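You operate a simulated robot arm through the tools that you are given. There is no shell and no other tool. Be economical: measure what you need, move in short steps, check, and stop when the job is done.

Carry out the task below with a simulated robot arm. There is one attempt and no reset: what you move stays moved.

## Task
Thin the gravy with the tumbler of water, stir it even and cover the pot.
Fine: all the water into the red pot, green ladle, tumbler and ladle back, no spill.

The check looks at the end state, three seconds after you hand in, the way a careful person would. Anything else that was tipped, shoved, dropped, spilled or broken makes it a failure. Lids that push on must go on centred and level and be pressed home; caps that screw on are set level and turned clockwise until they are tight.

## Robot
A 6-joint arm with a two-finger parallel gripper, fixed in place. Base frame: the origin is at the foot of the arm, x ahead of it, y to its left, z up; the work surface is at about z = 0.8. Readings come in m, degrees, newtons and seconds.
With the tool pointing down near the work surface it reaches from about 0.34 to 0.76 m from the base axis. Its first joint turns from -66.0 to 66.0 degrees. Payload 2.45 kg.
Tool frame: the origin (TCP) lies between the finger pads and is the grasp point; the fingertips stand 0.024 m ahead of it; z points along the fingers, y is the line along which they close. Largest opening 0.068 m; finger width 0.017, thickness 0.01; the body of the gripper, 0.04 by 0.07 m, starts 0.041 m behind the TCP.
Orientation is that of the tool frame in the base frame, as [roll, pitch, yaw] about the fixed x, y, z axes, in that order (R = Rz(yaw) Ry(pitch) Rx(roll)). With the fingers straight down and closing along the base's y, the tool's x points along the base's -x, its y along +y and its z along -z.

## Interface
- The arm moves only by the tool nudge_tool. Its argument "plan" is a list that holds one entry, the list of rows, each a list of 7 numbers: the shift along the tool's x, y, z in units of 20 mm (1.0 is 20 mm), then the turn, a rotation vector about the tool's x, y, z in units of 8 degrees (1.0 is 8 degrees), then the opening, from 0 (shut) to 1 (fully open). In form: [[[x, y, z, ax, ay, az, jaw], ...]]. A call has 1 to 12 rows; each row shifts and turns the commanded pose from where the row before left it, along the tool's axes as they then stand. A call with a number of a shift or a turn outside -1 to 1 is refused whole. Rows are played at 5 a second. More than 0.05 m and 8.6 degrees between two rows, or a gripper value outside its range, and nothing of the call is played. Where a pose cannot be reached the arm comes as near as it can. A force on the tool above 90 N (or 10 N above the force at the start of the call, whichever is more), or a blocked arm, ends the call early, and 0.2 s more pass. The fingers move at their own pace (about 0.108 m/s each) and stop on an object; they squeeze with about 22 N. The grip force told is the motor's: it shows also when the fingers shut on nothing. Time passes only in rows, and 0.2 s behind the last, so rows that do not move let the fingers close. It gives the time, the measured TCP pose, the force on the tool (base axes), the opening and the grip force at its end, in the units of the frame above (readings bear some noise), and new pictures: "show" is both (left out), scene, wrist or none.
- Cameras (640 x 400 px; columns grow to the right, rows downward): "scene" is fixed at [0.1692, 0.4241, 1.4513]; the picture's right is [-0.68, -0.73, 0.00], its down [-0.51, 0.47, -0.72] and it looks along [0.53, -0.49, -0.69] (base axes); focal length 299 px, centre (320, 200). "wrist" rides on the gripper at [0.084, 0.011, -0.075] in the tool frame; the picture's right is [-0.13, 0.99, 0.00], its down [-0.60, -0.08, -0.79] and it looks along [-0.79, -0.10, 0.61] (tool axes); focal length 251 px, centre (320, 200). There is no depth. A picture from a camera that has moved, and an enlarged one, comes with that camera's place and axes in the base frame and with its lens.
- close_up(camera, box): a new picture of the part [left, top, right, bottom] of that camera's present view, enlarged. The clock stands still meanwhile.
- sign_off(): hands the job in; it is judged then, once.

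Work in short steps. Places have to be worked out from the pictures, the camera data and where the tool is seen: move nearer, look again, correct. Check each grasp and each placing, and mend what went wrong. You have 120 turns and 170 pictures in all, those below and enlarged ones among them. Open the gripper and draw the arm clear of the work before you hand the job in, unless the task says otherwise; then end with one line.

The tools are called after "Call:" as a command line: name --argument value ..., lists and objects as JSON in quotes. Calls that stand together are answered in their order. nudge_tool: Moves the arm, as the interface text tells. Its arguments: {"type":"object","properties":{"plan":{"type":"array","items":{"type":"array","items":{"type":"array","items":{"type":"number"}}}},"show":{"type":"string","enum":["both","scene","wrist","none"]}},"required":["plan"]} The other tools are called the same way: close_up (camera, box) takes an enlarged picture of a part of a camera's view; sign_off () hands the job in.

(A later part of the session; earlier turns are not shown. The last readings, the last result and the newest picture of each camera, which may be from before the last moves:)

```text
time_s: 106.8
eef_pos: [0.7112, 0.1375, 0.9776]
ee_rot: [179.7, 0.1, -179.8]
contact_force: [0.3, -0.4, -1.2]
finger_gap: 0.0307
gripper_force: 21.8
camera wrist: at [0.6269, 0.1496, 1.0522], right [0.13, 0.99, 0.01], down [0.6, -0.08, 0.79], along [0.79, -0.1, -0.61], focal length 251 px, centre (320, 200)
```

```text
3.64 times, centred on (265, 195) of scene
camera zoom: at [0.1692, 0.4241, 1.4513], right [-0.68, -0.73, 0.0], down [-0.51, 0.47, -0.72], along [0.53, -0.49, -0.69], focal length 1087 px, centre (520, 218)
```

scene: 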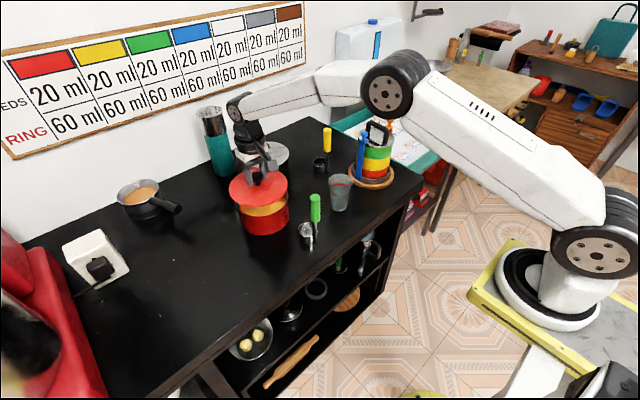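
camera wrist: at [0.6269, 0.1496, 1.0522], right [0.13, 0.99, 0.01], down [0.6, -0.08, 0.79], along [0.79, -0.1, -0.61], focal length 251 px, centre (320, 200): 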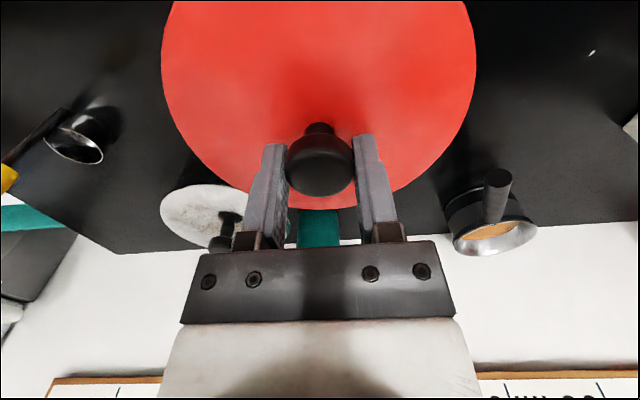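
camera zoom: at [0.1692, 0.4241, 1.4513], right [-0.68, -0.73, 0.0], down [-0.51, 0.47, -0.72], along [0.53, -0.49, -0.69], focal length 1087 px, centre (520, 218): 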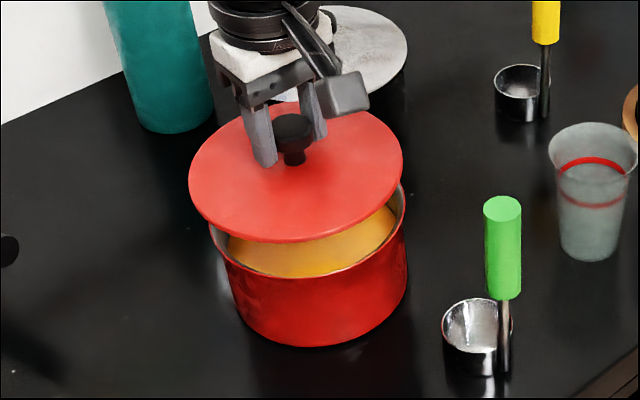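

Lid and pot rim centres agree within ~1–2 mm in the scene view. Lower to about 10 mm above the rim and check.

Call:
nudge_tool --plan '[[[0, 0, 0.5, 0, 0, 0, 0.2], [0, 0, 0.5, 0, 0, 0, 0.2], [0, 0, 0.25, 0, 0, 0, 0.2], [0, 0, 0, 0, 0, 0, 0.2]]]' --show "none"

Call:
close_up --camera "scene" --box '[225, 160, 305, 240]'

```text
time_s: 107.8
eef_pos: [0.7114, 0.1384, 0.9518]
ee_rot: [179.7, 0.2, -179.9]
contact_force: [-0.6, -0.8, -0.5]
finger_gap: 0.0309
gripper_force: 21.6
```

```text
5.00 times, centred on (265, 200) of scene
camera zoom: at [0.1692, 0.4241, 1.4513], right [-0.68, -0.73, 0.0], down [-0.51, 0.47, -0.72], along [0.53, -0.49, -0.69], focal length 1495 px, centre (595, 200)
```

zoom: 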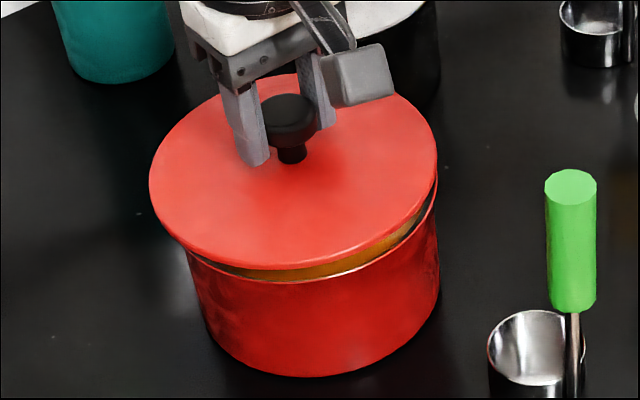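

Small residual offsets suggest moving the lid ~3 mm toward -x. Apply and lower 6 mm.

Call:
nudge_tool --plan '[[[0.15, 0, 0, 0, 0, 0, 0.2], [0, 0, 0.15, 0, 0, 0, 0.2], [0, 0, 0.15, 0, 0, 0, 0.2], [0, 0, 0, 0, 0, 0, 0.2]]]' --show "wrist"

Call:
close_up --camera "scene" --box '[225, 160, 305, 240]'

```text
time_s: 108.8
eef_pos: [0.707, 0.139, 0.9476]
ee_rot: [179.7, 0.2, -180.0]
contact_force: [0.9, 0.3, -1.0]
finger_gap: 0.0309
gripper_force: 22.0
camera wrist: at [0.6243, 0.1498, 1.021], right [0.13, 0.99, 0.01], down [0.6, -0.08, 0.79], along [0.79, -0.1, -0.61], focal length 251 px, centre (320, 200)
```

wrist: 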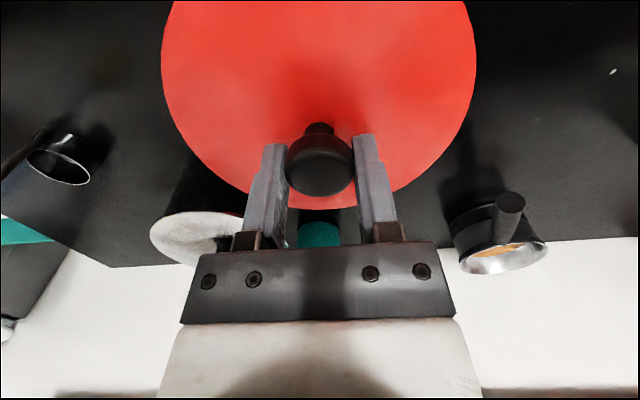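

```text
5.00 times, centred on (265, 200) of scene
camera zoom: at [0.1692, 0.4241, 1.4513], right [-0.68, -0.73, 0.0], down [-0.51, 0.47, -0.72], along [0.53, -0.49, -0.69], focal length 1495 px, centre (595, 200)
```

zoom: 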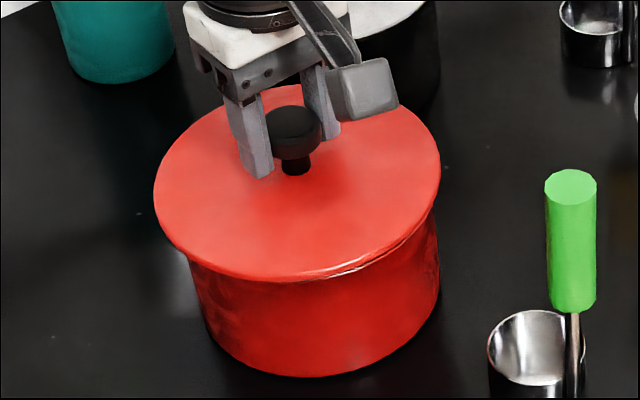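

Nearly there; shift ~1.5 mm to image-right, then lower in small steps until contact shows.

Call:
nudge_tool --plan '[[[0.05, -0.07, 0, 0, 0, 0, 0.2], [0, 0, 0.1, 0, 0, 0, 0.2], [0, 0, 0.1, 0, 0, 0, 0.2], [0, 0, 0, 0, 0, 0, 0.2]]]' --show "none"

Call:
close_up --camera "scene" --box '[225, 160, 305, 240]'

```text
time_s: 109.8
eef_pos: [0.7064, 0.1372, 0.9419]
ee_rot: [179.7, 0.2, -179.8]
contact_force: [-0.3, 0.0, -1.5]
finger_gap: 0.0307
gripper_force: 22.2
```

```text
5.00 times, centred on (265, 200) of scene
camera zoom: at [0.1692, 0.4241, 1.4513], right [-0.68, -0.73, 0.0], down [-0.51, 0.47, -0.72], along [0.53, -0.49, -0.69], focal length 1495 px, centre (595, 200)
```

zoom: 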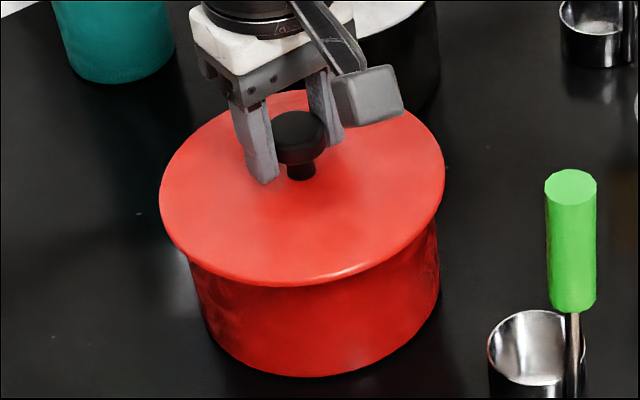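

No contact yet; lid now looks well centred. Lower another 4 mm.

Call:
nudge_tool --plan '[[[0, 0, 0.1, 0, 0, 0, 0.2], [0, 0, 0.1, 0, 0, 0, 0.2], [0, 0, 0, 0, 0, 0, 0.2]]]' --show "none"

Call:
close_up --camera "scene" --box '[225, 160, 305, 240]'

```text
time_s: 110.6
eef_pos: [0.7069, 0.1376, 0.938]
ee_rot: [179.7, 0.1, -179.8]
contact_force: [-0.4, 0.7, -1.1]
finger_gap: 0.0307
gripper_force: 22.0
```

```text
5.00 times, centred on (265, 200) of scene
camera zoom: at [0.1692, 0.4241, 1.4513], right [-0.68, -0.73, 0.0], down [-0.51, 0.47, -0.72], along [0.53, -0.49, -0.69], focal length 1495 px, centre (595, 200)
```

zoom: 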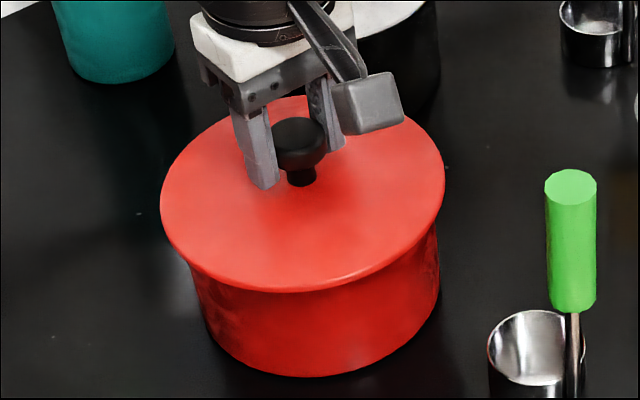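

Still no contact force. Keep lowering in 2 mm steps.

Call:
nudge_tool --plan '[[[0, 0, 0.1, 0, 0, 0, 0.2], [0, 0, 0.1, 0, 0, 0, 0.2], [0, 0, 0, 0, 0, 0, 0.2]]]' --show "none"

Call:
close_up --camera "scene" --box '[225, 160, 305, 240]'

```text
time_s: 111.4
eef_pos: [0.7076, 0.1372, 0.9344]
ee_rot: [179.7, 0.2, -179.9]
contact_force: [-0.3, -0.1, -0.9]
finger_gap: 0.0309
gripper_force: 22.3
```

```text
5.00 times, centred on (265, 200) of scene
camera zoom: at [0.1692, 0.4241, 1.4513], right [-0.68, -0.73, 0.0], down [-0.51, 0.47, -0.72], along [0.53, -0.49, -0.69], focal length 1495 px, centre (595, 200)
```

zoom: 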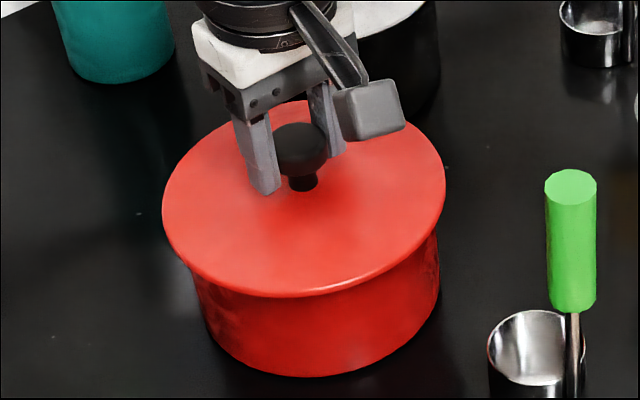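

Call:
nudge_tool --plan '[[[0, 0, 0.1, 0, 0, 0, 0.2], [0, 0, 0.1, 0, 0, 0, 0.2], [0, 0, 0.1, 0, 0, 0, 0.2], [0, 0, 0, 0, 0, 0, 0.2]]]' --show "none"

Call:
close_up --camera "scene" --box '[225, 160, 305, 240]'

```text
time_s: 112.4
eef_pos: [0.7069, 0.138, 0.9312]
ee_rot: [179.6, 0.4, -179.8]
contact_force: [-0.9, -3.4, 13.8]
finger_gap: 0.0308
gripper_force: 21.9
```

```text
5.00 times, centred on (265, 200) of scene
camera zoom: at [0.1689, 0.4239, 1.4514], right [-0.68, -0.73, 0.0], down [-0.5, 0.47, -0.72], along [0.53, -0.49, -0.69], focal length 1495 px, centre (595, 200)
```

zoom: 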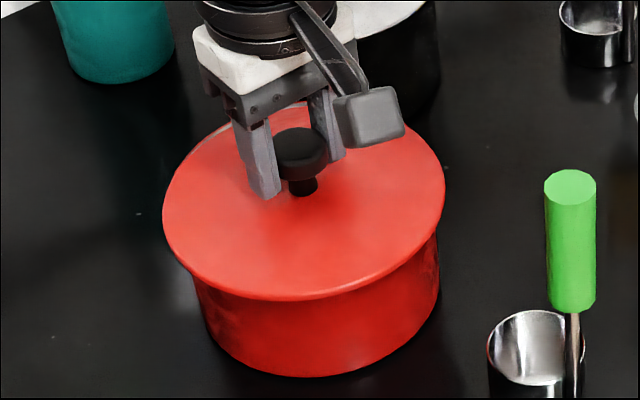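

Contact at TCP z 0.931 (14 N). I see something pale behind the lid's far edge; zoom in there and check from the wrist.

Call:
close_up --camera "scene" --box '[240, 170, 300, 210]'

Call:
close_up --camera "wrist" --box '[140, 0, 500, 240]'

```text
10.00 times, centred on (270, 190) of scene
camera zoom: at [0.1689, 0.4239, 1.4514], right [-0.68, -0.73, 0.0], down [-0.5, 0.47, -0.72], along [0.53, -0.49, -0.69], focal length 2990 px, centre (820, 300)
```

zoom: 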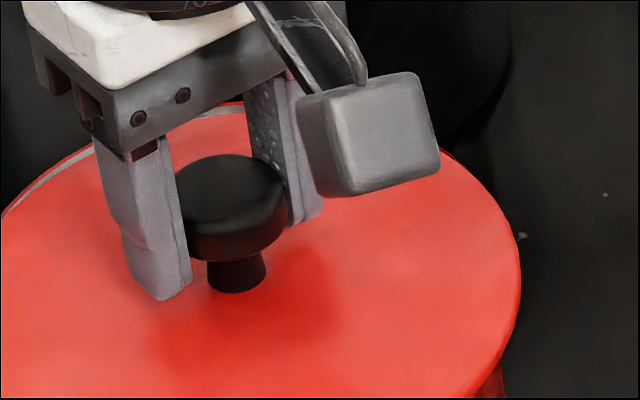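

```text
1.67 times, centred on (320, 120) of wrist
camera zoom: at [0.6238, 0.1481, 1.0045], right [0.13, 0.99, 0.01], down [0.6, -0.08, 0.8], along [0.79, -0.1, -0.6], focal length 419 px, centre (320, 333)
```

zoom: 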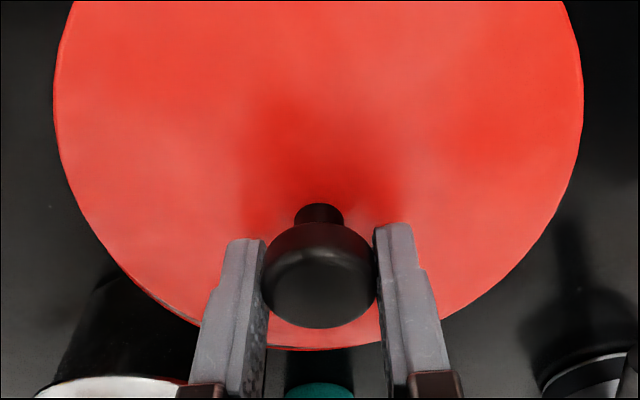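

The pot's pale rim peeks out on the far (+x) side: the lid sits ~4–5 mm too near. Raise 8 mm, shift +x 4.5 mm and -y 1 mm, and look again.

Call:
nudge_tool --plan '[[[0, 0, -0.2, 0, 0, 0, 0.2], [0, 0, -0.2, 0, 0, 0, 0.2], [-0.23, -0.05, 0, 0, 0, 0, 0.2], [0, 0, 0, 0, 0, 0, 0.2]]]' --show "wrist"

Call:
close_up --camera "scene" --box '[225, 160, 305, 240]'

Call:
close_up --camera "wrist" --box '[140, 0, 500, 240]'

```text
time_s: 113.4
eef_pos: [0.7105, 0.1365, 0.9358]
ee_rot: [179.7, 0.2, -179.9]
contact_force: [-0.1, 0.4, -0.9]
finger_gap: 0.031
gripper_force: 22.0
camera wrist: at [0.6279, 0.147, 1.0109], right [0.13, 0.99, 0.01], down [0.6, -0.08, 0.79], along [0.79, -0.1, -0.61], focal length 251 px, centre (320, 200)
```

wrist: 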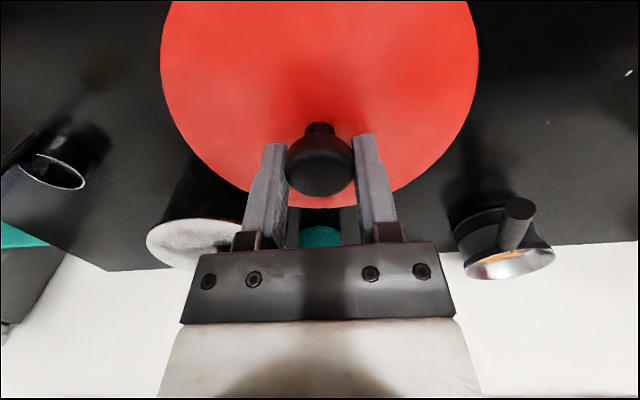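

```text
5.00 times, centred on (265, 200) of scene
camera zoom: at [0.1692, 0.4241, 1.4513], right [-0.68, -0.73, 0.0], down [-0.51, 0.47, -0.72], along [0.53, -0.49, -0.69], focal length 1495 px, centre (595, 200)
```

zoom: 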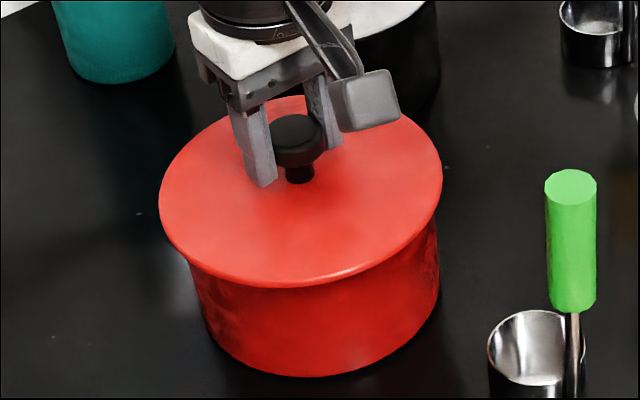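

```text
1.67 times, centred on (320, 120) of wrist
camera zoom: at [0.6279, 0.147, 1.0109], right [0.13, 0.99, 0.01], down [0.6, -0.08, 0.79], along [0.79, -0.1, -0.61], focal length 419 px, centre (320, 333)
```

zoom: 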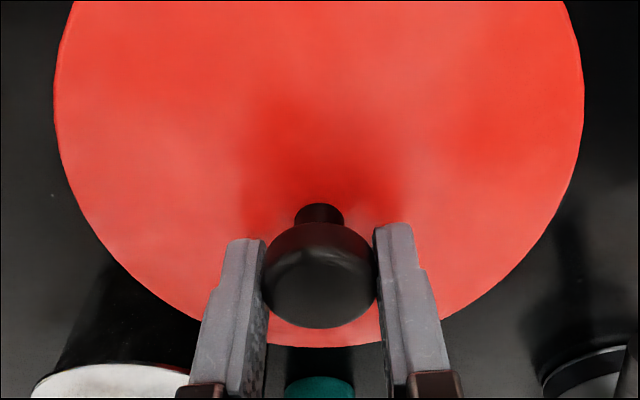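

The rim no longer peeks out. Lower again in small steps.

Call:
nudge_tool --plan '[[[0, 0, 0.1, 0, 0, 0, 0.2], [0, 0, 0.1, 0, 0, 0, 0.2], [0, 0, 0.06, 0, 0, 0, 0.2], [0, 0, 0, 0, 0, 0, 0.2]]]' --show "none"

Call:
close_up --camera "scene" --box '[225, 160, 305, 240]'

Call:
close_up --camera "wrist" --box '[140, 0, 500, 240]'

```text
time_s: 114.4
eef_pos: [0.712, 0.1377, 0.9303]
ee_rot: [179.7, 0.2, -179.9]
contact_force: [-0.2, 0.2, -0.6]
finger_gap: 0.0309
gripper_force: 22.7
```

```text
5.00 times, centred on (265, 200) of scene
camera zoom: at [0.1692, 0.4241, 1.4513], right [-0.68, -0.73, 0.0], down [-0.51, 0.47, -0.72], along [0.53, -0.49, -0.69], focal length 1495 px, centre (595, 200)
```

zoom: 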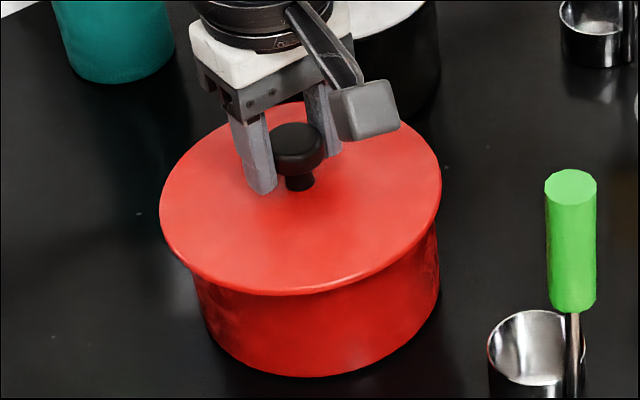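

```text
1.67 times, centred on (320, 120) of wrist
camera zoom: at [0.628, 0.1477, 1.0056], right [0.13, 0.99, 0.01], down [0.6, -0.08, 0.79], along [0.79, -0.1, -0.61], focal length 419 px, centre (320, 333)
```

zoom: 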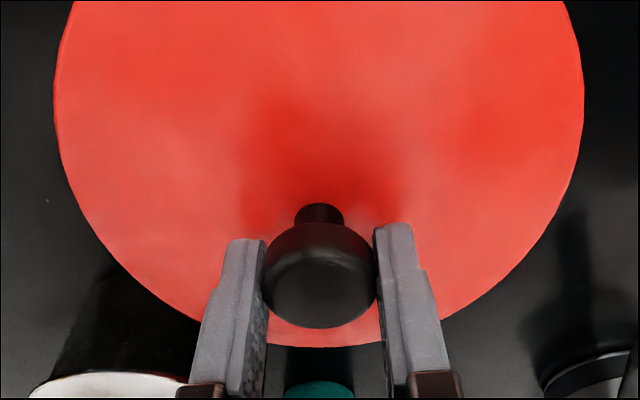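

No contact at 0.930 now, so alignment is better than before. Continue lowering.

Call:
nudge_tool --plan '[[[0, 0, 0.08, 0, 0, 0, 0.2], [0, 0, 0.08, 0, 0, 0, 0.2], [0, 0, 0, 0, 0, 0, 0.2]]]' --show "none"

```text
time_s: 115.2
eef_pos: [0.7134, 0.1359, 0.9289]
ee_rot: [179.6, 0.4, -179.8]
contact_force: [-1.4, -0.9, 11.4]
finger_gap: 0.031
gripper_force: 22.1
```

Call:
close_up --camera "scene" --box '[225, 160, 305, 240]'

Call:
close_up --camera "scene" --box '[235, 195, 295, 235]'

Call:
close_up --camera "wrist" --box '[140, 0, 500, 240]'

```text
5.00 times, centred on (265, 200) of scene
camera zoom: at [0.1689, 0.424, 1.4514], right [-0.68, -0.73, 0.0], down [-0.5, 0.47, -0.72], along [0.53, -0.49, -0.69], focal length 1495 px, centre (595, 200)
```

zoom: 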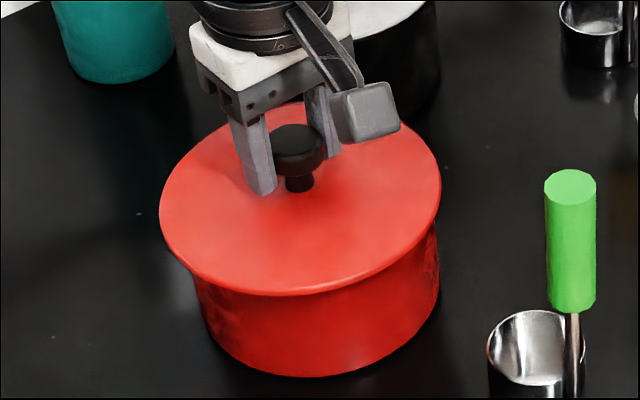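

```text
10.00 times, centred on (265, 215) of scene
camera zoom: at [0.1689, 0.424, 1.4514], right [-0.68, -0.73, 0.0], down [-0.5, 0.47, -0.72], along [0.53, -0.49, -0.69], focal length 2990 px, centre (870, 50)
```

zoom: 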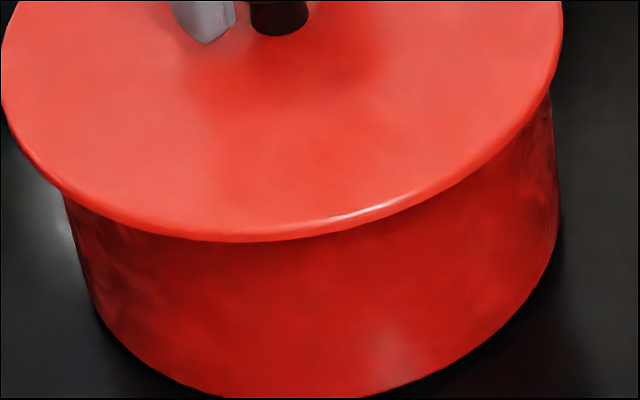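

```text
1.67 times, centred on (320, 120) of wrist
camera zoom: at [0.6284, 0.1475, 1.0039], right [0.13, 0.99, 0.01], down [0.6, -0.08, 0.8], along [0.79, -0.1, -0.6], focal length 419 px, centre (320, 333)
```

zoom: 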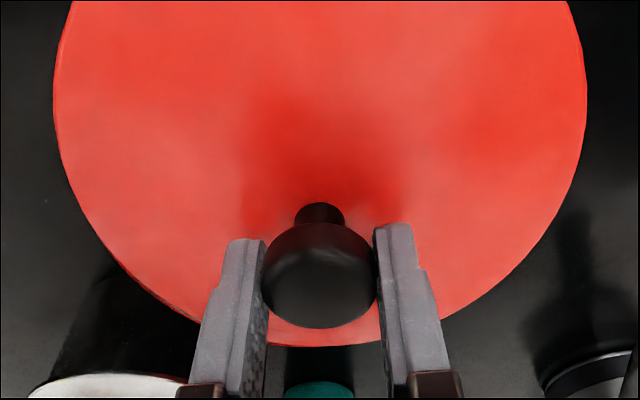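

Contact is just beginning with the lid centred within ~1 mm. Press down a little more to see whether it is home.

Call:
nudge_tool --plan '[[[0, 0, 0.08, 0, 0, 0, 0.2], [0, 0, 0.08, 0, 0, 0, 0.2], [0, 0, 0, 0, 0, 0, 0.2]]]' --show "none"

Call:
close_up --camera "scene" --box '[225, 160, 305, 240]'

```text
time_s: 116.0
eef_pos: [0.7133, 0.136, 0.9268]
ee_rot: [179.6, 0.6, -179.8]
contact_force: [7.2, -4.8, 18.0]
finger_gap: 0.0308
gripper_force: 22.0
```

```text
5.00 times, centred on (265, 200) of scene
camera zoom: at [0.169, 0.4239, 1.4514], right [-0.68, -0.73, 0.0], down [-0.5, 0.47, -0.72], along [0.53, -0.49, -0.69], focal length 1495 px, centre (595, 200)
```

zoom: 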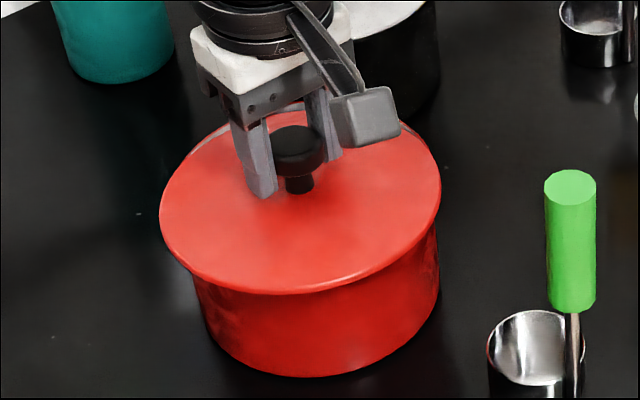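

The far rim peeks out and the lid starts tilting: it's still too near the camera. Raise 10 mm and shift away: +x 3 mm, -y 5 mm (matching the earlier wrist estimate of y≈0.131).

Call:
nudge_tool --plan '[[[0, 0, -0.25, 0, 0, 0, 0.2], [0, 0, -0.4, 0, 0, 0, 0.2], [-0.1, -0.25, 0, 0, 0, 0, 0.2], [0, 0, 0, 0, 0, 0, 0.2]]]' --show "wrist"

Call:
close_up --camera "scene" --box '[225, 160, 305, 240]'

```text
time_s: 117.0
eef_pos: [0.7145, 0.1316, 0.938]
ee_rot: [179.7, 0.1, -179.8]
contact_force: [-1.4, -0.3, -2.1]
finger_gap: 0.0311
gripper_force: 22.1
camera wrist: at [0.6299, 0.1422, 1.0122], right [0.13, 0.99, 0.01], down [0.6, -0.08, 0.79], along [0.79, -0.1, -0.61], focal length 251 px, centre (320, 200)
```

wrist: 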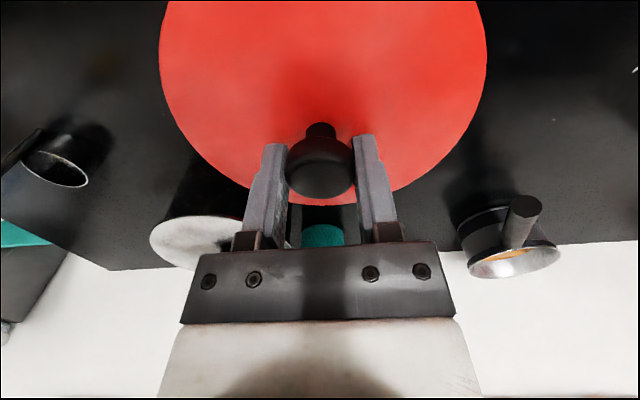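

```text
5.00 times, centred on (265, 200) of scene
camera zoom: at [0.1692, 0.4241, 1.4513], right [-0.68, -0.73, 0.0], down [-0.51, 0.47, -0.72], along [0.53, -0.49, -0.69], focal length 1495 px, centre (595, 200)
```

zoom: 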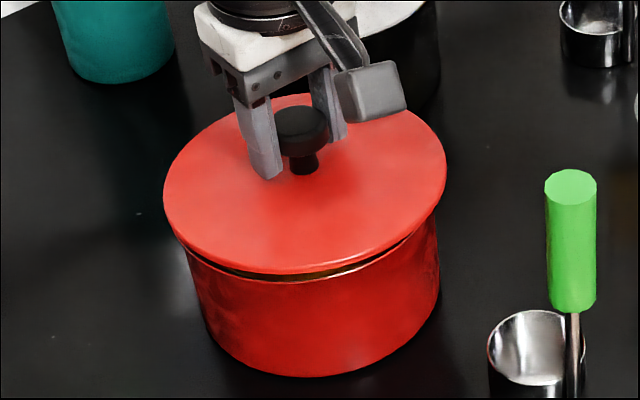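

The lid got tilted ~3° in the fingers (far side low) by that push. I rotate the tool -3° about y to level it, compensate the shift, and re-measure.

Call:
nudge_tool --plan '[[[0.08, 0, 0, 0, -0.35, 0, 0.2], [0, 0, 0, 0, 0, 0, 0.2]]]' --show "wrist"

Call:
close_up --camera "scene" --box '[225, 160, 305, 240]'

```text
time_s: 117.6
eef_pos: [0.7126, 0.1311, 0.938]
ee_rot: [179.7, 3.0, -179.7]
contact_force: [-0.3, 0.0, -1.3]
finger_gap: 0.0307
gripper_force: 22.1
camera wrist: at [0.6249, 0.1423, 1.0082], right [0.12, 0.99, 0.01], down [0.56, -0.08, 0.82], along [0.82, -0.1, -0.57], focal length 251 px, centre (320, 200)
```

wrist: 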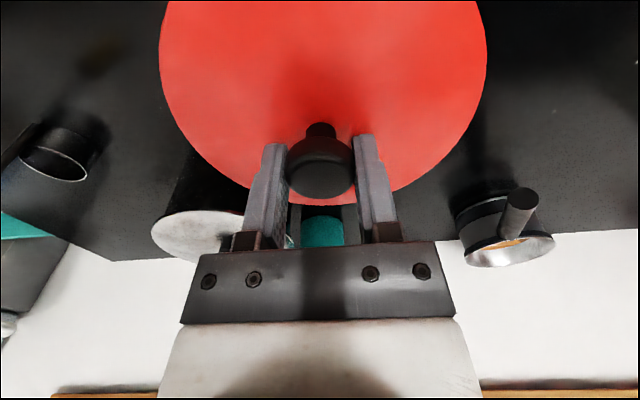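

```text
5.00 times, centred on (265, 200) of scene
camera zoom: at [0.1692, 0.4241, 1.4513], right [-0.68, -0.73, 0.0], down [-0.51, 0.47, -0.72], along [0.53, -0.49, -0.69], focal length 1495 px, centre (595, 200)
```

zoom: 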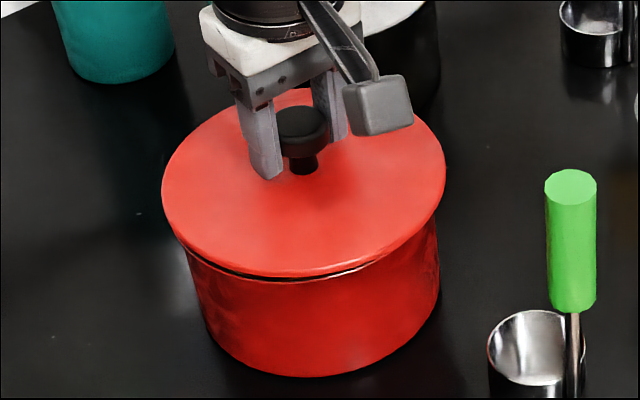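

Now level-looking; the lid is ~2 mm too far image-right. Shift (+1.4,+1.5) mm and lower to just before contact.

Call:
nudge_tool --plan '[[[-0.07, 0.08, 0, 0, 0, 0, 0.2], [0, 0, 0.15, 0, 0, 0, 0.2], [0, 0, 0.1, 0, 0, 0, 0.2], [0, 0, 0, 0, 0, 0, 0.2]]]' --show "none"

Call:
close_up --camera "scene" --box '[225, 160, 305, 240]'

Call:
close_up --camera "wrist" --box '[140, 0, 500, 240]'

```text
time_s: 118.6
eef_pos: [0.7129, 0.1325, 0.9324]
ee_rot: [179.7, 3.0, -179.8]
contact_force: [0.3, 0.3, -1.1]
finger_gap: 0.0307
gripper_force: 22.0
```

```text
5.00 times, centred on (265, 200) of scene
camera zoom: at [0.1692, 0.4241, 1.4513], right [-0.68, -0.73, 0.0], down [-0.51, 0.47, -0.72], along [0.53, -0.49, -0.69], focal length 1495 px, centre (595, 200)
```

zoom: 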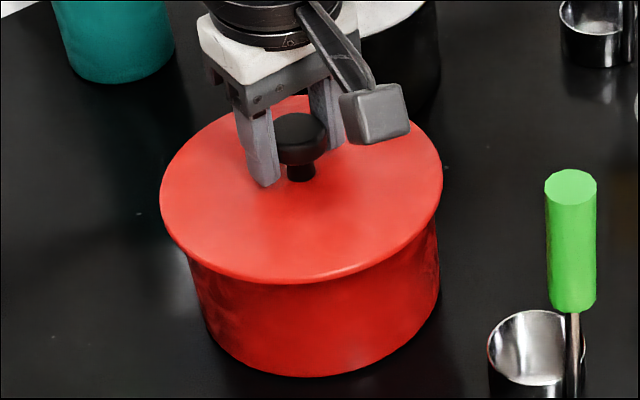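

```text
1.67 times, centred on (320, 120) of wrist
camera zoom: at [0.6261, 0.1439, 1.0033], right [0.12, 0.99, 0.01], down [0.56, -0.08, 0.82], along [0.82, -0.1, -0.57], focal length 419 px, centre (320, 333)
```

zoom: 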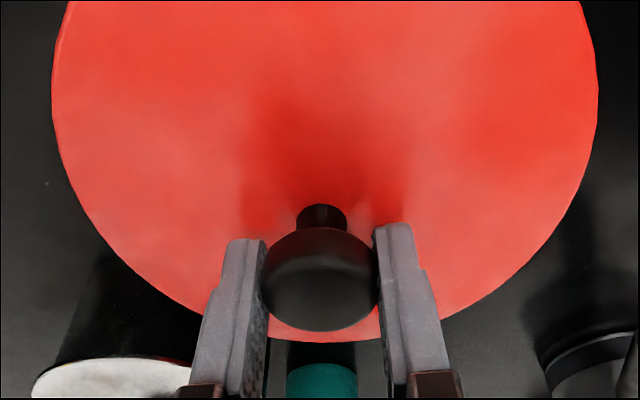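

The wrist view shows the lid also rolled ~1.5° (left +y side high). Correct with a small roll and lower gently toward contact.

Call:
nudge_tool --plan '[[[0, 0, 0, 0.18, 0, 0, 0.2], [0, 0, 0.08, 0, 0, 0, 0.2], [0, 0, 0.07, 0, 0, 0, 0.2], [0, 0, 0, 0, 0, 0, 0.2]]]' --show "none"

Call:
close_up --camera "scene" --box '[225, 160, 305, 240]'

Call:
close_up --camera "wrist" --box '[140, 0, 500, 240]'

```text
time_s: 119.6
eef_pos: [0.7143, 0.1325, 0.9292]
ee_rot: [-179.0, 3.0, -179.8]
contact_force: [-0.2, 0.4, -1.2]
finger_gap: 0.0308
gripper_force: 22.1
```

```text
5.00 times, centred on (265, 200) of scene
camera zoom: at [0.1692, 0.4241, 1.4513], right [-0.68, -0.73, 0.0], down [-0.51, 0.47, -0.72], along [0.53, -0.49, -0.69], focal length 1495 px, centre (595, 200)
```

zoom: 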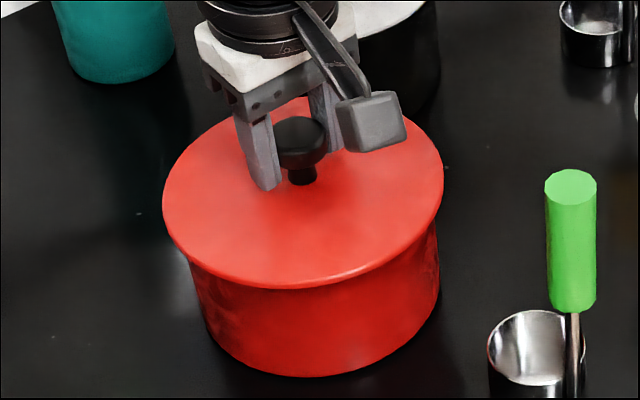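

```text
1.67 times, centred on (320, 120) of wrist
camera zoom: at [0.6265, 0.1459, 0.9999], right [0.13, 0.99, -0.01], down [0.56, -0.06, 0.82], along [0.82, -0.11, -0.57], focal length 419 px, centre (320, 333)
```

zoom: 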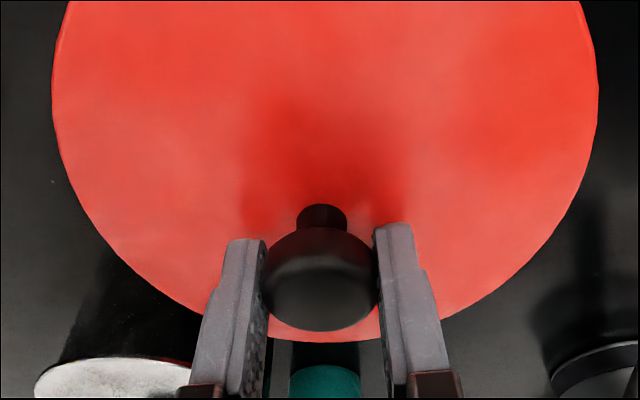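

No contact at 0.929 yet. Continue lowering carefully.

Call:
nudge_tool --plan '[[[0, 0, 0.08, 0, 0, 0, 0.2], [0, 0, 0.07, 0, 0, 0, 0.2], [0, 0, 0, 0, 0, 0, 0.2]]]' --show "none"

Call:
close_up --camera "scene" --box '[225, 160, 305, 240]'

```text
time_s: 120.4
eef_pos: [0.7147, 0.1334, 0.927]
ee_rot: [-178.9, 3.1, -179.8]
contact_force: [-1.3, -0.5, 6.4]
finger_gap: 0.0308
gripper_force: 22.3
```

```text
5.00 times, centred on (265, 200) of scene
camera zoom: at [0.169, 0.424, 1.4514], right [-0.68, -0.73, 0.0], down [-0.5, 0.47, -0.72], along [0.53, -0.49, -0.69], focal length 1495 px, centre (595, 200)
```

zoom: 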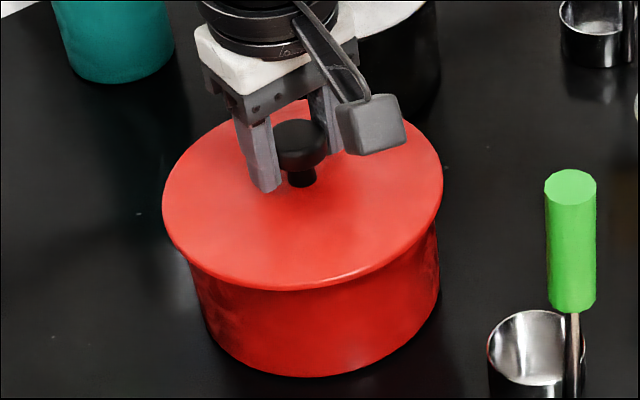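

Contact 6 N at 0.927, no rim visible on the far side. Check the wrist view for peeking rim.

Call:
close_up --camera "wrist" --box '[140, 60, 500, 240]'

Call:
close_up --camera "scene" --box '[240, 170, 300, 210]'

```text
1.78 times, centred on (320, 150) of wrist
camera zoom: at [0.6269, 0.1458, 0.998], right [0.13, 0.99, -0.01], down [0.56, -0.06, 0.83], along [0.82, -0.11, -0.56], focal length 447 px, centre (320, 289)
```

zoom: 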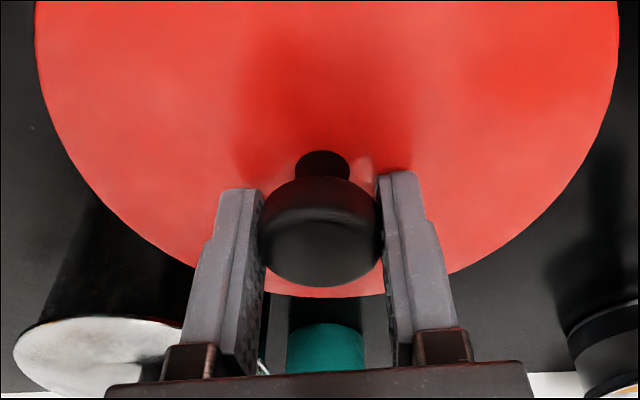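

```text
10.00 times, centred on (270, 190) of scene
camera zoom: at [0.169, 0.424, 1.4514], right [-0.68, -0.73, 0.0], down [-0.5, 0.47, -0.72], along [0.53, -0.49, -0.69], focal length 2990 px, centre (820, 300)
```

zoom: 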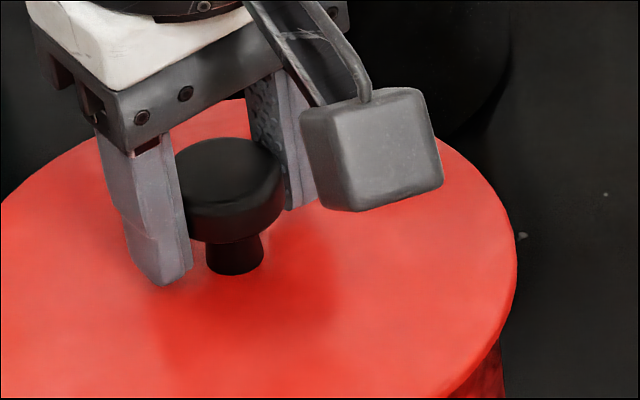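

No rim visible anywhere. Press another 2 mm and compare force and tilt.

Call:
nudge_tool --plan '[[[0, 0, 0.05, 0, 0, 0, 0.2], [0, 0, 0.05, 0, 0, 0, 0.2], [0, 0, 0, 0, 0, 0, 0.2]]]' --show "none"

Call:
close_up --camera "scene" --box '[225, 160, 305, 240]'

```text
time_s: 121.2
eef_pos: [0.715, 0.1336, 0.9265]
ee_rot: [-178.9, 3.2, -179.9]
contact_force: [2.7, -1.0, 12.5]
finger_gap: 0.0308
gripper_force: 21.9
```

```text
5.00 times, centred on (265, 200) of scene
camera zoom: at [0.169, 0.424, 1.4514], right [-0.68, -0.73, 0.0], down [-0.5, 0.47, -0.72], along [0.53, -0.49, -0.69], focal length 1495 px, centre (595, 200)
```

zoom: 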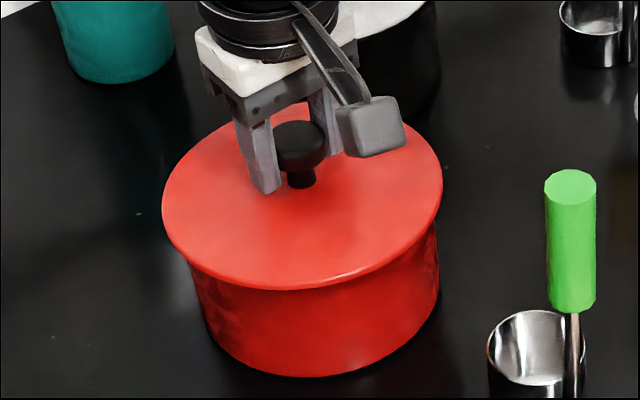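

Contact seems steady. I relieve the press and open the gripper so the lid settles freely on the rim, then inspect.

Call:
nudge_tool --plan '[[[0, 0, -0.12, 0, 0, 0, 0.2], [0, 0, 0, 0, 0, 0, 0.5], [0, 0, 0, 0, 0, 0, 0.6], [0, 0, 0, 0, 0, 0, 0.9], [0, 0, 0, 0, 0, 0, 0.9]]]' --show "wrist"

Call:
close_up --camera "scene" --box '[225, 160, 305, 240]'

```text
time_s: 122.4
eef_pos: [0.7131, 0.1326, 0.9277]
ee_rot: [-178.9, 3.0, -179.7]
contact_force: [-0.7, 0.0, -0.9]
finger_gap: 0.0613
gripper_force: 0.0
camera wrist: at [0.6266, 0.1456, 0.9973], right [0.13, 0.99, -0.01], down [0.56, -0.06, 0.82], along [0.82, -0.11, -0.57], focal length 251 px, centre (320, 200)
```

wrist: 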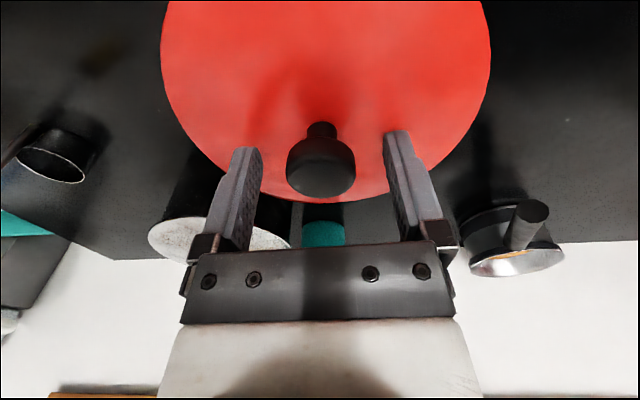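

```text
5.00 times, centred on (265, 200) of scene
camera zoom: at [0.1692, 0.4241, 1.4513], right [-0.68, -0.73, 0.0], down [-0.51, 0.47, -0.72], along [0.53, -0.49, -0.69], focal length 1495 px, centre (595, 200)
```

zoom: 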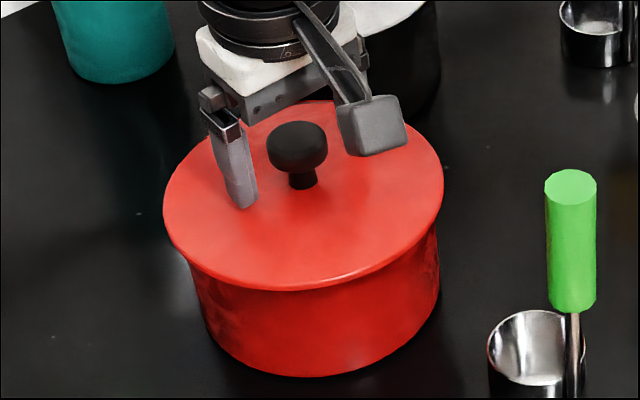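

The lid rests on the pot. Raise the gripper straight up for an unobstructed look.

Call:
nudge_tool --plan '[[[0, 0, -0.3, 0, 0, 0, 1], [0, 0, -0.8, -0.18, 0.38, 0, 1], [0, 0, -1, 0, 0, 0, 1], [0, 0, -1, 0, 0, 0, 1], [0, 0, -1, 0, 0, 0, 1], [0, 0, -1, 0, 0, 0, 1], [0, 0, -1, 0, 0, 0, 1], [0, 0, -1, 0, 0, 0, 1]]]' --show "wrist"

Call:
close_up --camera "scene" --box '[225, 160, 305, 240]'

Call:
close_up --camera "wrist" --box '[200, 0, 440, 150]'

```text
time_s: 124.2
eef_pos: [0.7125, 0.1333, 1.0711]
ee_rot: [179.8, 0.0, -179.8]
contact_force: [0.0, -1.1, 0.1]
finger_gap: 0.0681
gripper_force: 0.1
camera wrist: at [0.6292, 0.144, 1.1451], right [0.13, 0.99, 0.01], down [0.61, -0.08, 0.79], along [0.79, -0.1, -0.61], focal length 251 px, centre (320, 200)
```

wrist: 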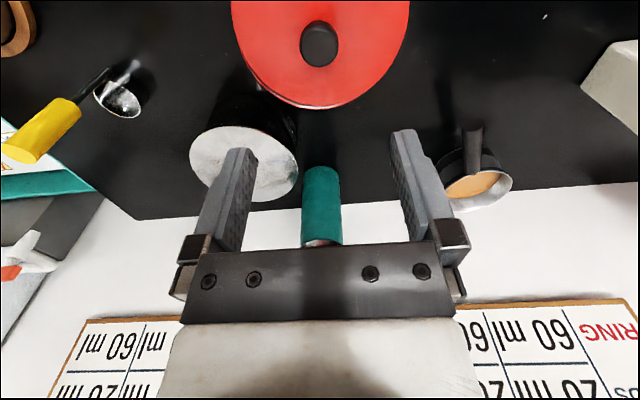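

```text
5.00 times, centred on (265, 200) of scene
camera zoom: at [0.1692, 0.4241, 1.4513], right [-0.68, -0.73, 0.0], down [-0.51, 0.47, -0.72], along [0.53, -0.49, -0.69], focal length 1495 px, centre (595, 200)
```

zoom: 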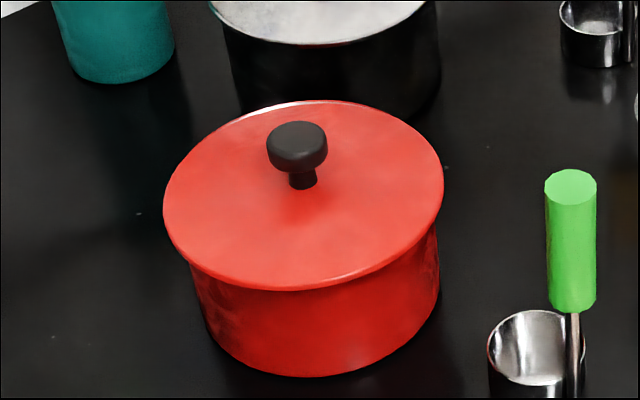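

```text
2.67 times, centred on (320, 75) of wrist
camera zoom: at [0.6292, 0.144, 1.1451], right [0.13, 0.99, 0.01], down [0.61, -0.08, 0.79], along [0.79, -0.1, -0.61], focal length 670 px, centre (320, 533)
```

zoom: 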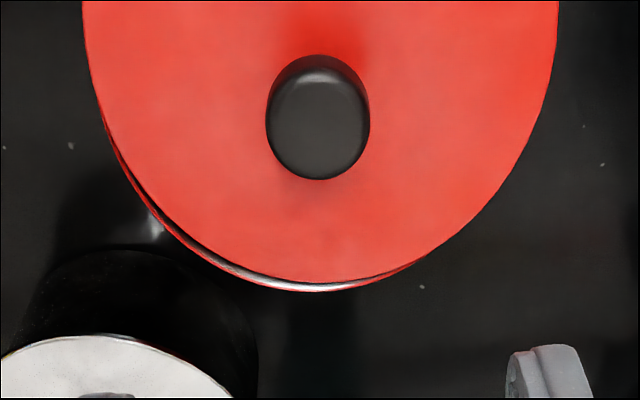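

With the gripper away I see the pot's far rim peeking out beyond the lid (toward +x, slightly -y): the lid is ~5 mm off. I regrasp the knob, with the tool level.

Call:
nudge_tool --plan '[[[-0.05, 0, 0.9, 0, 0, 0, 1], [0, 0, 1, 0, 0, 0, 1], [0, 0, 1, 0, 0, 0, 1], [0, 0, 1, 0, 0, 0, 1], [0, 0, 1, 0, 0, 0, 1], [0, 0, 1, 0, 0, 0, 1], [0, 0, 0.8, 0, 0, 0, 1], [0, 0, 0.35, 0, 0, 0, 1], [0, 0, 0, 0, 0, 0, 1]]]' --show "none"

Call:
nudge_tool --plan '[[[0, 0, 0, 0, 0, 0, 0.7], [0, 0, 0, 0, 0, 0, 0.5], [0, 0, 0, 0, 0, 0, 0.2], [0, 0, 0, 0, 0, 0, 0.2], [0, 0, 0, 0, 0, 0, 0.2]]]' --show "none"

Call:
close_up --camera "scene" --box '[225, 160, 305, 240]'

```text
time_s: 126.2
eef_pos: [0.7148, 0.1329, 0.929]
ee_rot: [179.6, 0.1, -179.8]
contact_force: [-0.2, -0.6, 0.0]
finger_gap: 0.0681
gripper_force: 0.0
```

```text
time_s: 127.4
eef_pos: [0.7153, 0.1335, 0.9282]
ee_rot: [179.7, -0.1, -179.8]
contact_force: [0.7, 0.4, 0.0]
finger_gap: 0.0309
gripper_force: 22.1
```

```text
5.00 times, centred on (265, 200) of scene
camera zoom: at [0.1692, 0.4241, 1.4513], right [-0.68, -0.73, 0.0], down [-0.51, 0.47, -0.72], along [0.53, -0.49, -0.69], focal length 1495 px, centre (595, 200)
```

zoom: 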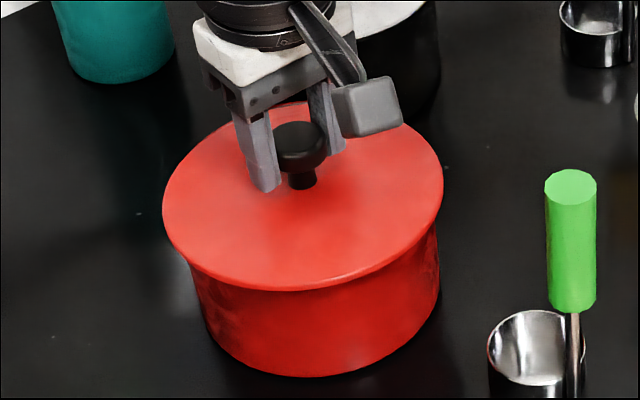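

Regrasped. Lift 8 mm, shift +4.5 mm x / -2 mm y, and check level and gap.

Call:
nudge_tool --plan '[[[0, 0, -0.2, 0, 0, 0, 0.2], [0, 0, -0.2, 0, 0, 0, 0.2], [-0.22, -0.1, 0, 0, 0, 0, 0.2], [0, 0, 0, 0, 0, 0, 0.2]]]' --show "none"

Call:
close_up --camera "scene" --box '[225, 160, 305, 240]'

Call:
close_up --camera "wrist" --box '[140, 0, 500, 240]'

```text
time_s: 128.4
eef_pos: [0.7183, 0.132, 0.9362]
ee_rot: [179.7, 0.0, -179.9]
contact_force: [0.1, 0.8, -1.6]
finger_gap: 0.0308
gripper_force: 22.2
```

```text
5.00 times, centred on (265, 200) of scene
camera zoom: at [0.1692, 0.4241, 1.4513], right [-0.68, -0.73, 0.0], down [-0.51, 0.47, -0.72], along [0.53, -0.49, -0.69], focal length 1495 px, centre (595, 200)
```

zoom: 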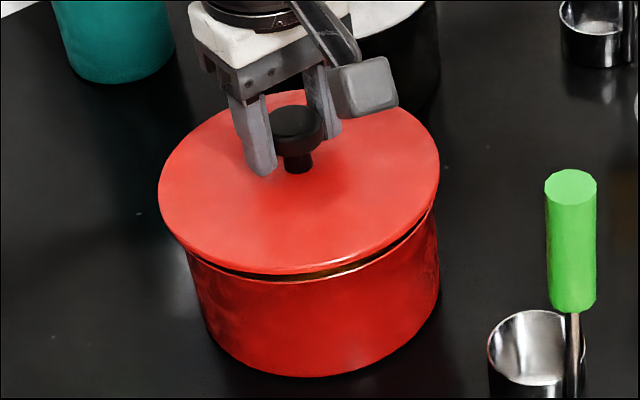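

```text
1.67 times, centred on (320, 120) of wrist
camera zoom: at [0.635, 0.1426, 1.0115], right [0.13, 0.99, 0.01], down [0.6, -0.08, 0.79], along [0.79, -0.1, -0.61], focal length 419 px, centre (320, 333)
```

zoom: 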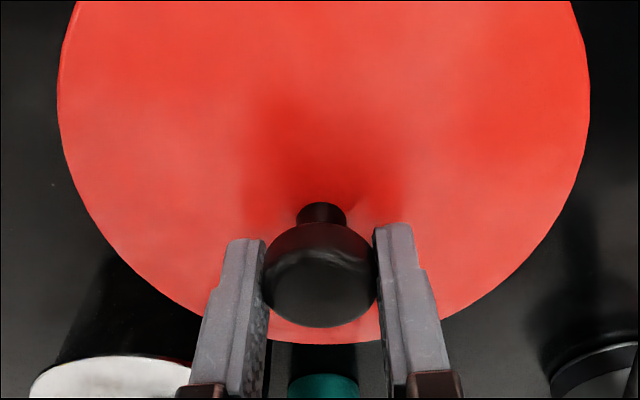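

Looks close to centred. Lower to contact and release, then inspect from above again.

Call:
nudge_tool --plan '[[[0, 0, 0.15, 0, 0, 0, 0.2], [0, 0, 0.12, 0, 0, 0, 0.2], [0, 0, 0.08, 0, 0, 0, 0.2], [0, 0, 0, 0, 0, 0, 0.2]]]' --show "none"

Call:
close_up --camera "scene" --box '[225, 160, 305, 240]'

```text
time_s: 129.4
eef_pos: [0.7179, 0.1313, 0.9288]
ee_rot: [179.7, 0.0, -179.8]
contact_force: [0.4, 1.0, -1.4]
finger_gap: 0.0308
gripper_force: 21.7
```

```text
5.00 times, centred on (265, 200) of scene
camera zoom: at [0.1692, 0.4241, 1.4513], right [-0.68, -0.73, 0.0], down [-0.51, 0.47, -0.72], along [0.53, -0.49, -0.69], focal length 1495 px, centre (595, 200)
```

zoom: 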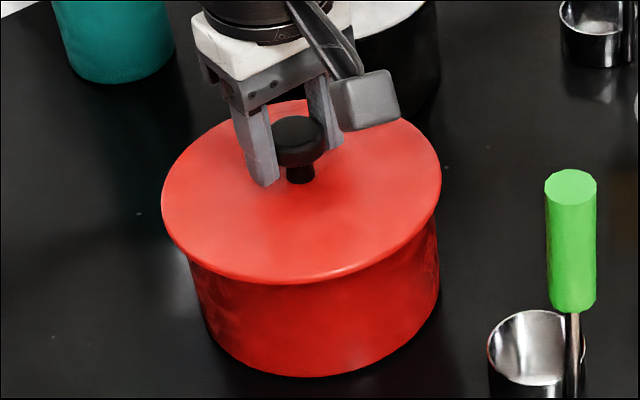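

Call:
nudge_tool --plan '[[[0, 0, 0.08, 0, 0, 0, 0.2], [0, 0, 0.06, 0, 0, 0, 0.2], [0, 0, 0, 0, 0, 0, 0.2]]]' --show "none"

Call:
close_up --camera "scene" --box '[225, 160, 305, 240]'

```text
time_s: 130.2
eef_pos: [0.7191, 0.1317, 0.9276]
ee_rot: [179.6, 0.0, -179.8]
contact_force: [-2.0, 2.7, 6.9]
finger_gap: 0.0308
gripper_force: 22.2
```

```text
5.00 times, centred on (265, 200) of scene
camera zoom: at [0.169, 0.4241, 1.4513], right [-0.68, -0.73, 0.0], down [-0.5, 0.47, -0.72], along [0.53, -0.49, -0.69], focal length 1495 px, centre (595, 200)
```

zoom: 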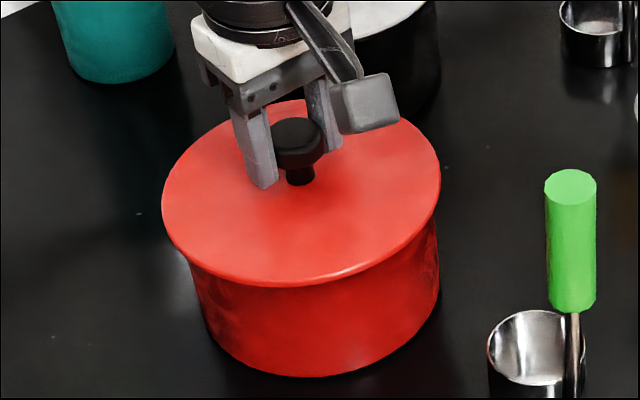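

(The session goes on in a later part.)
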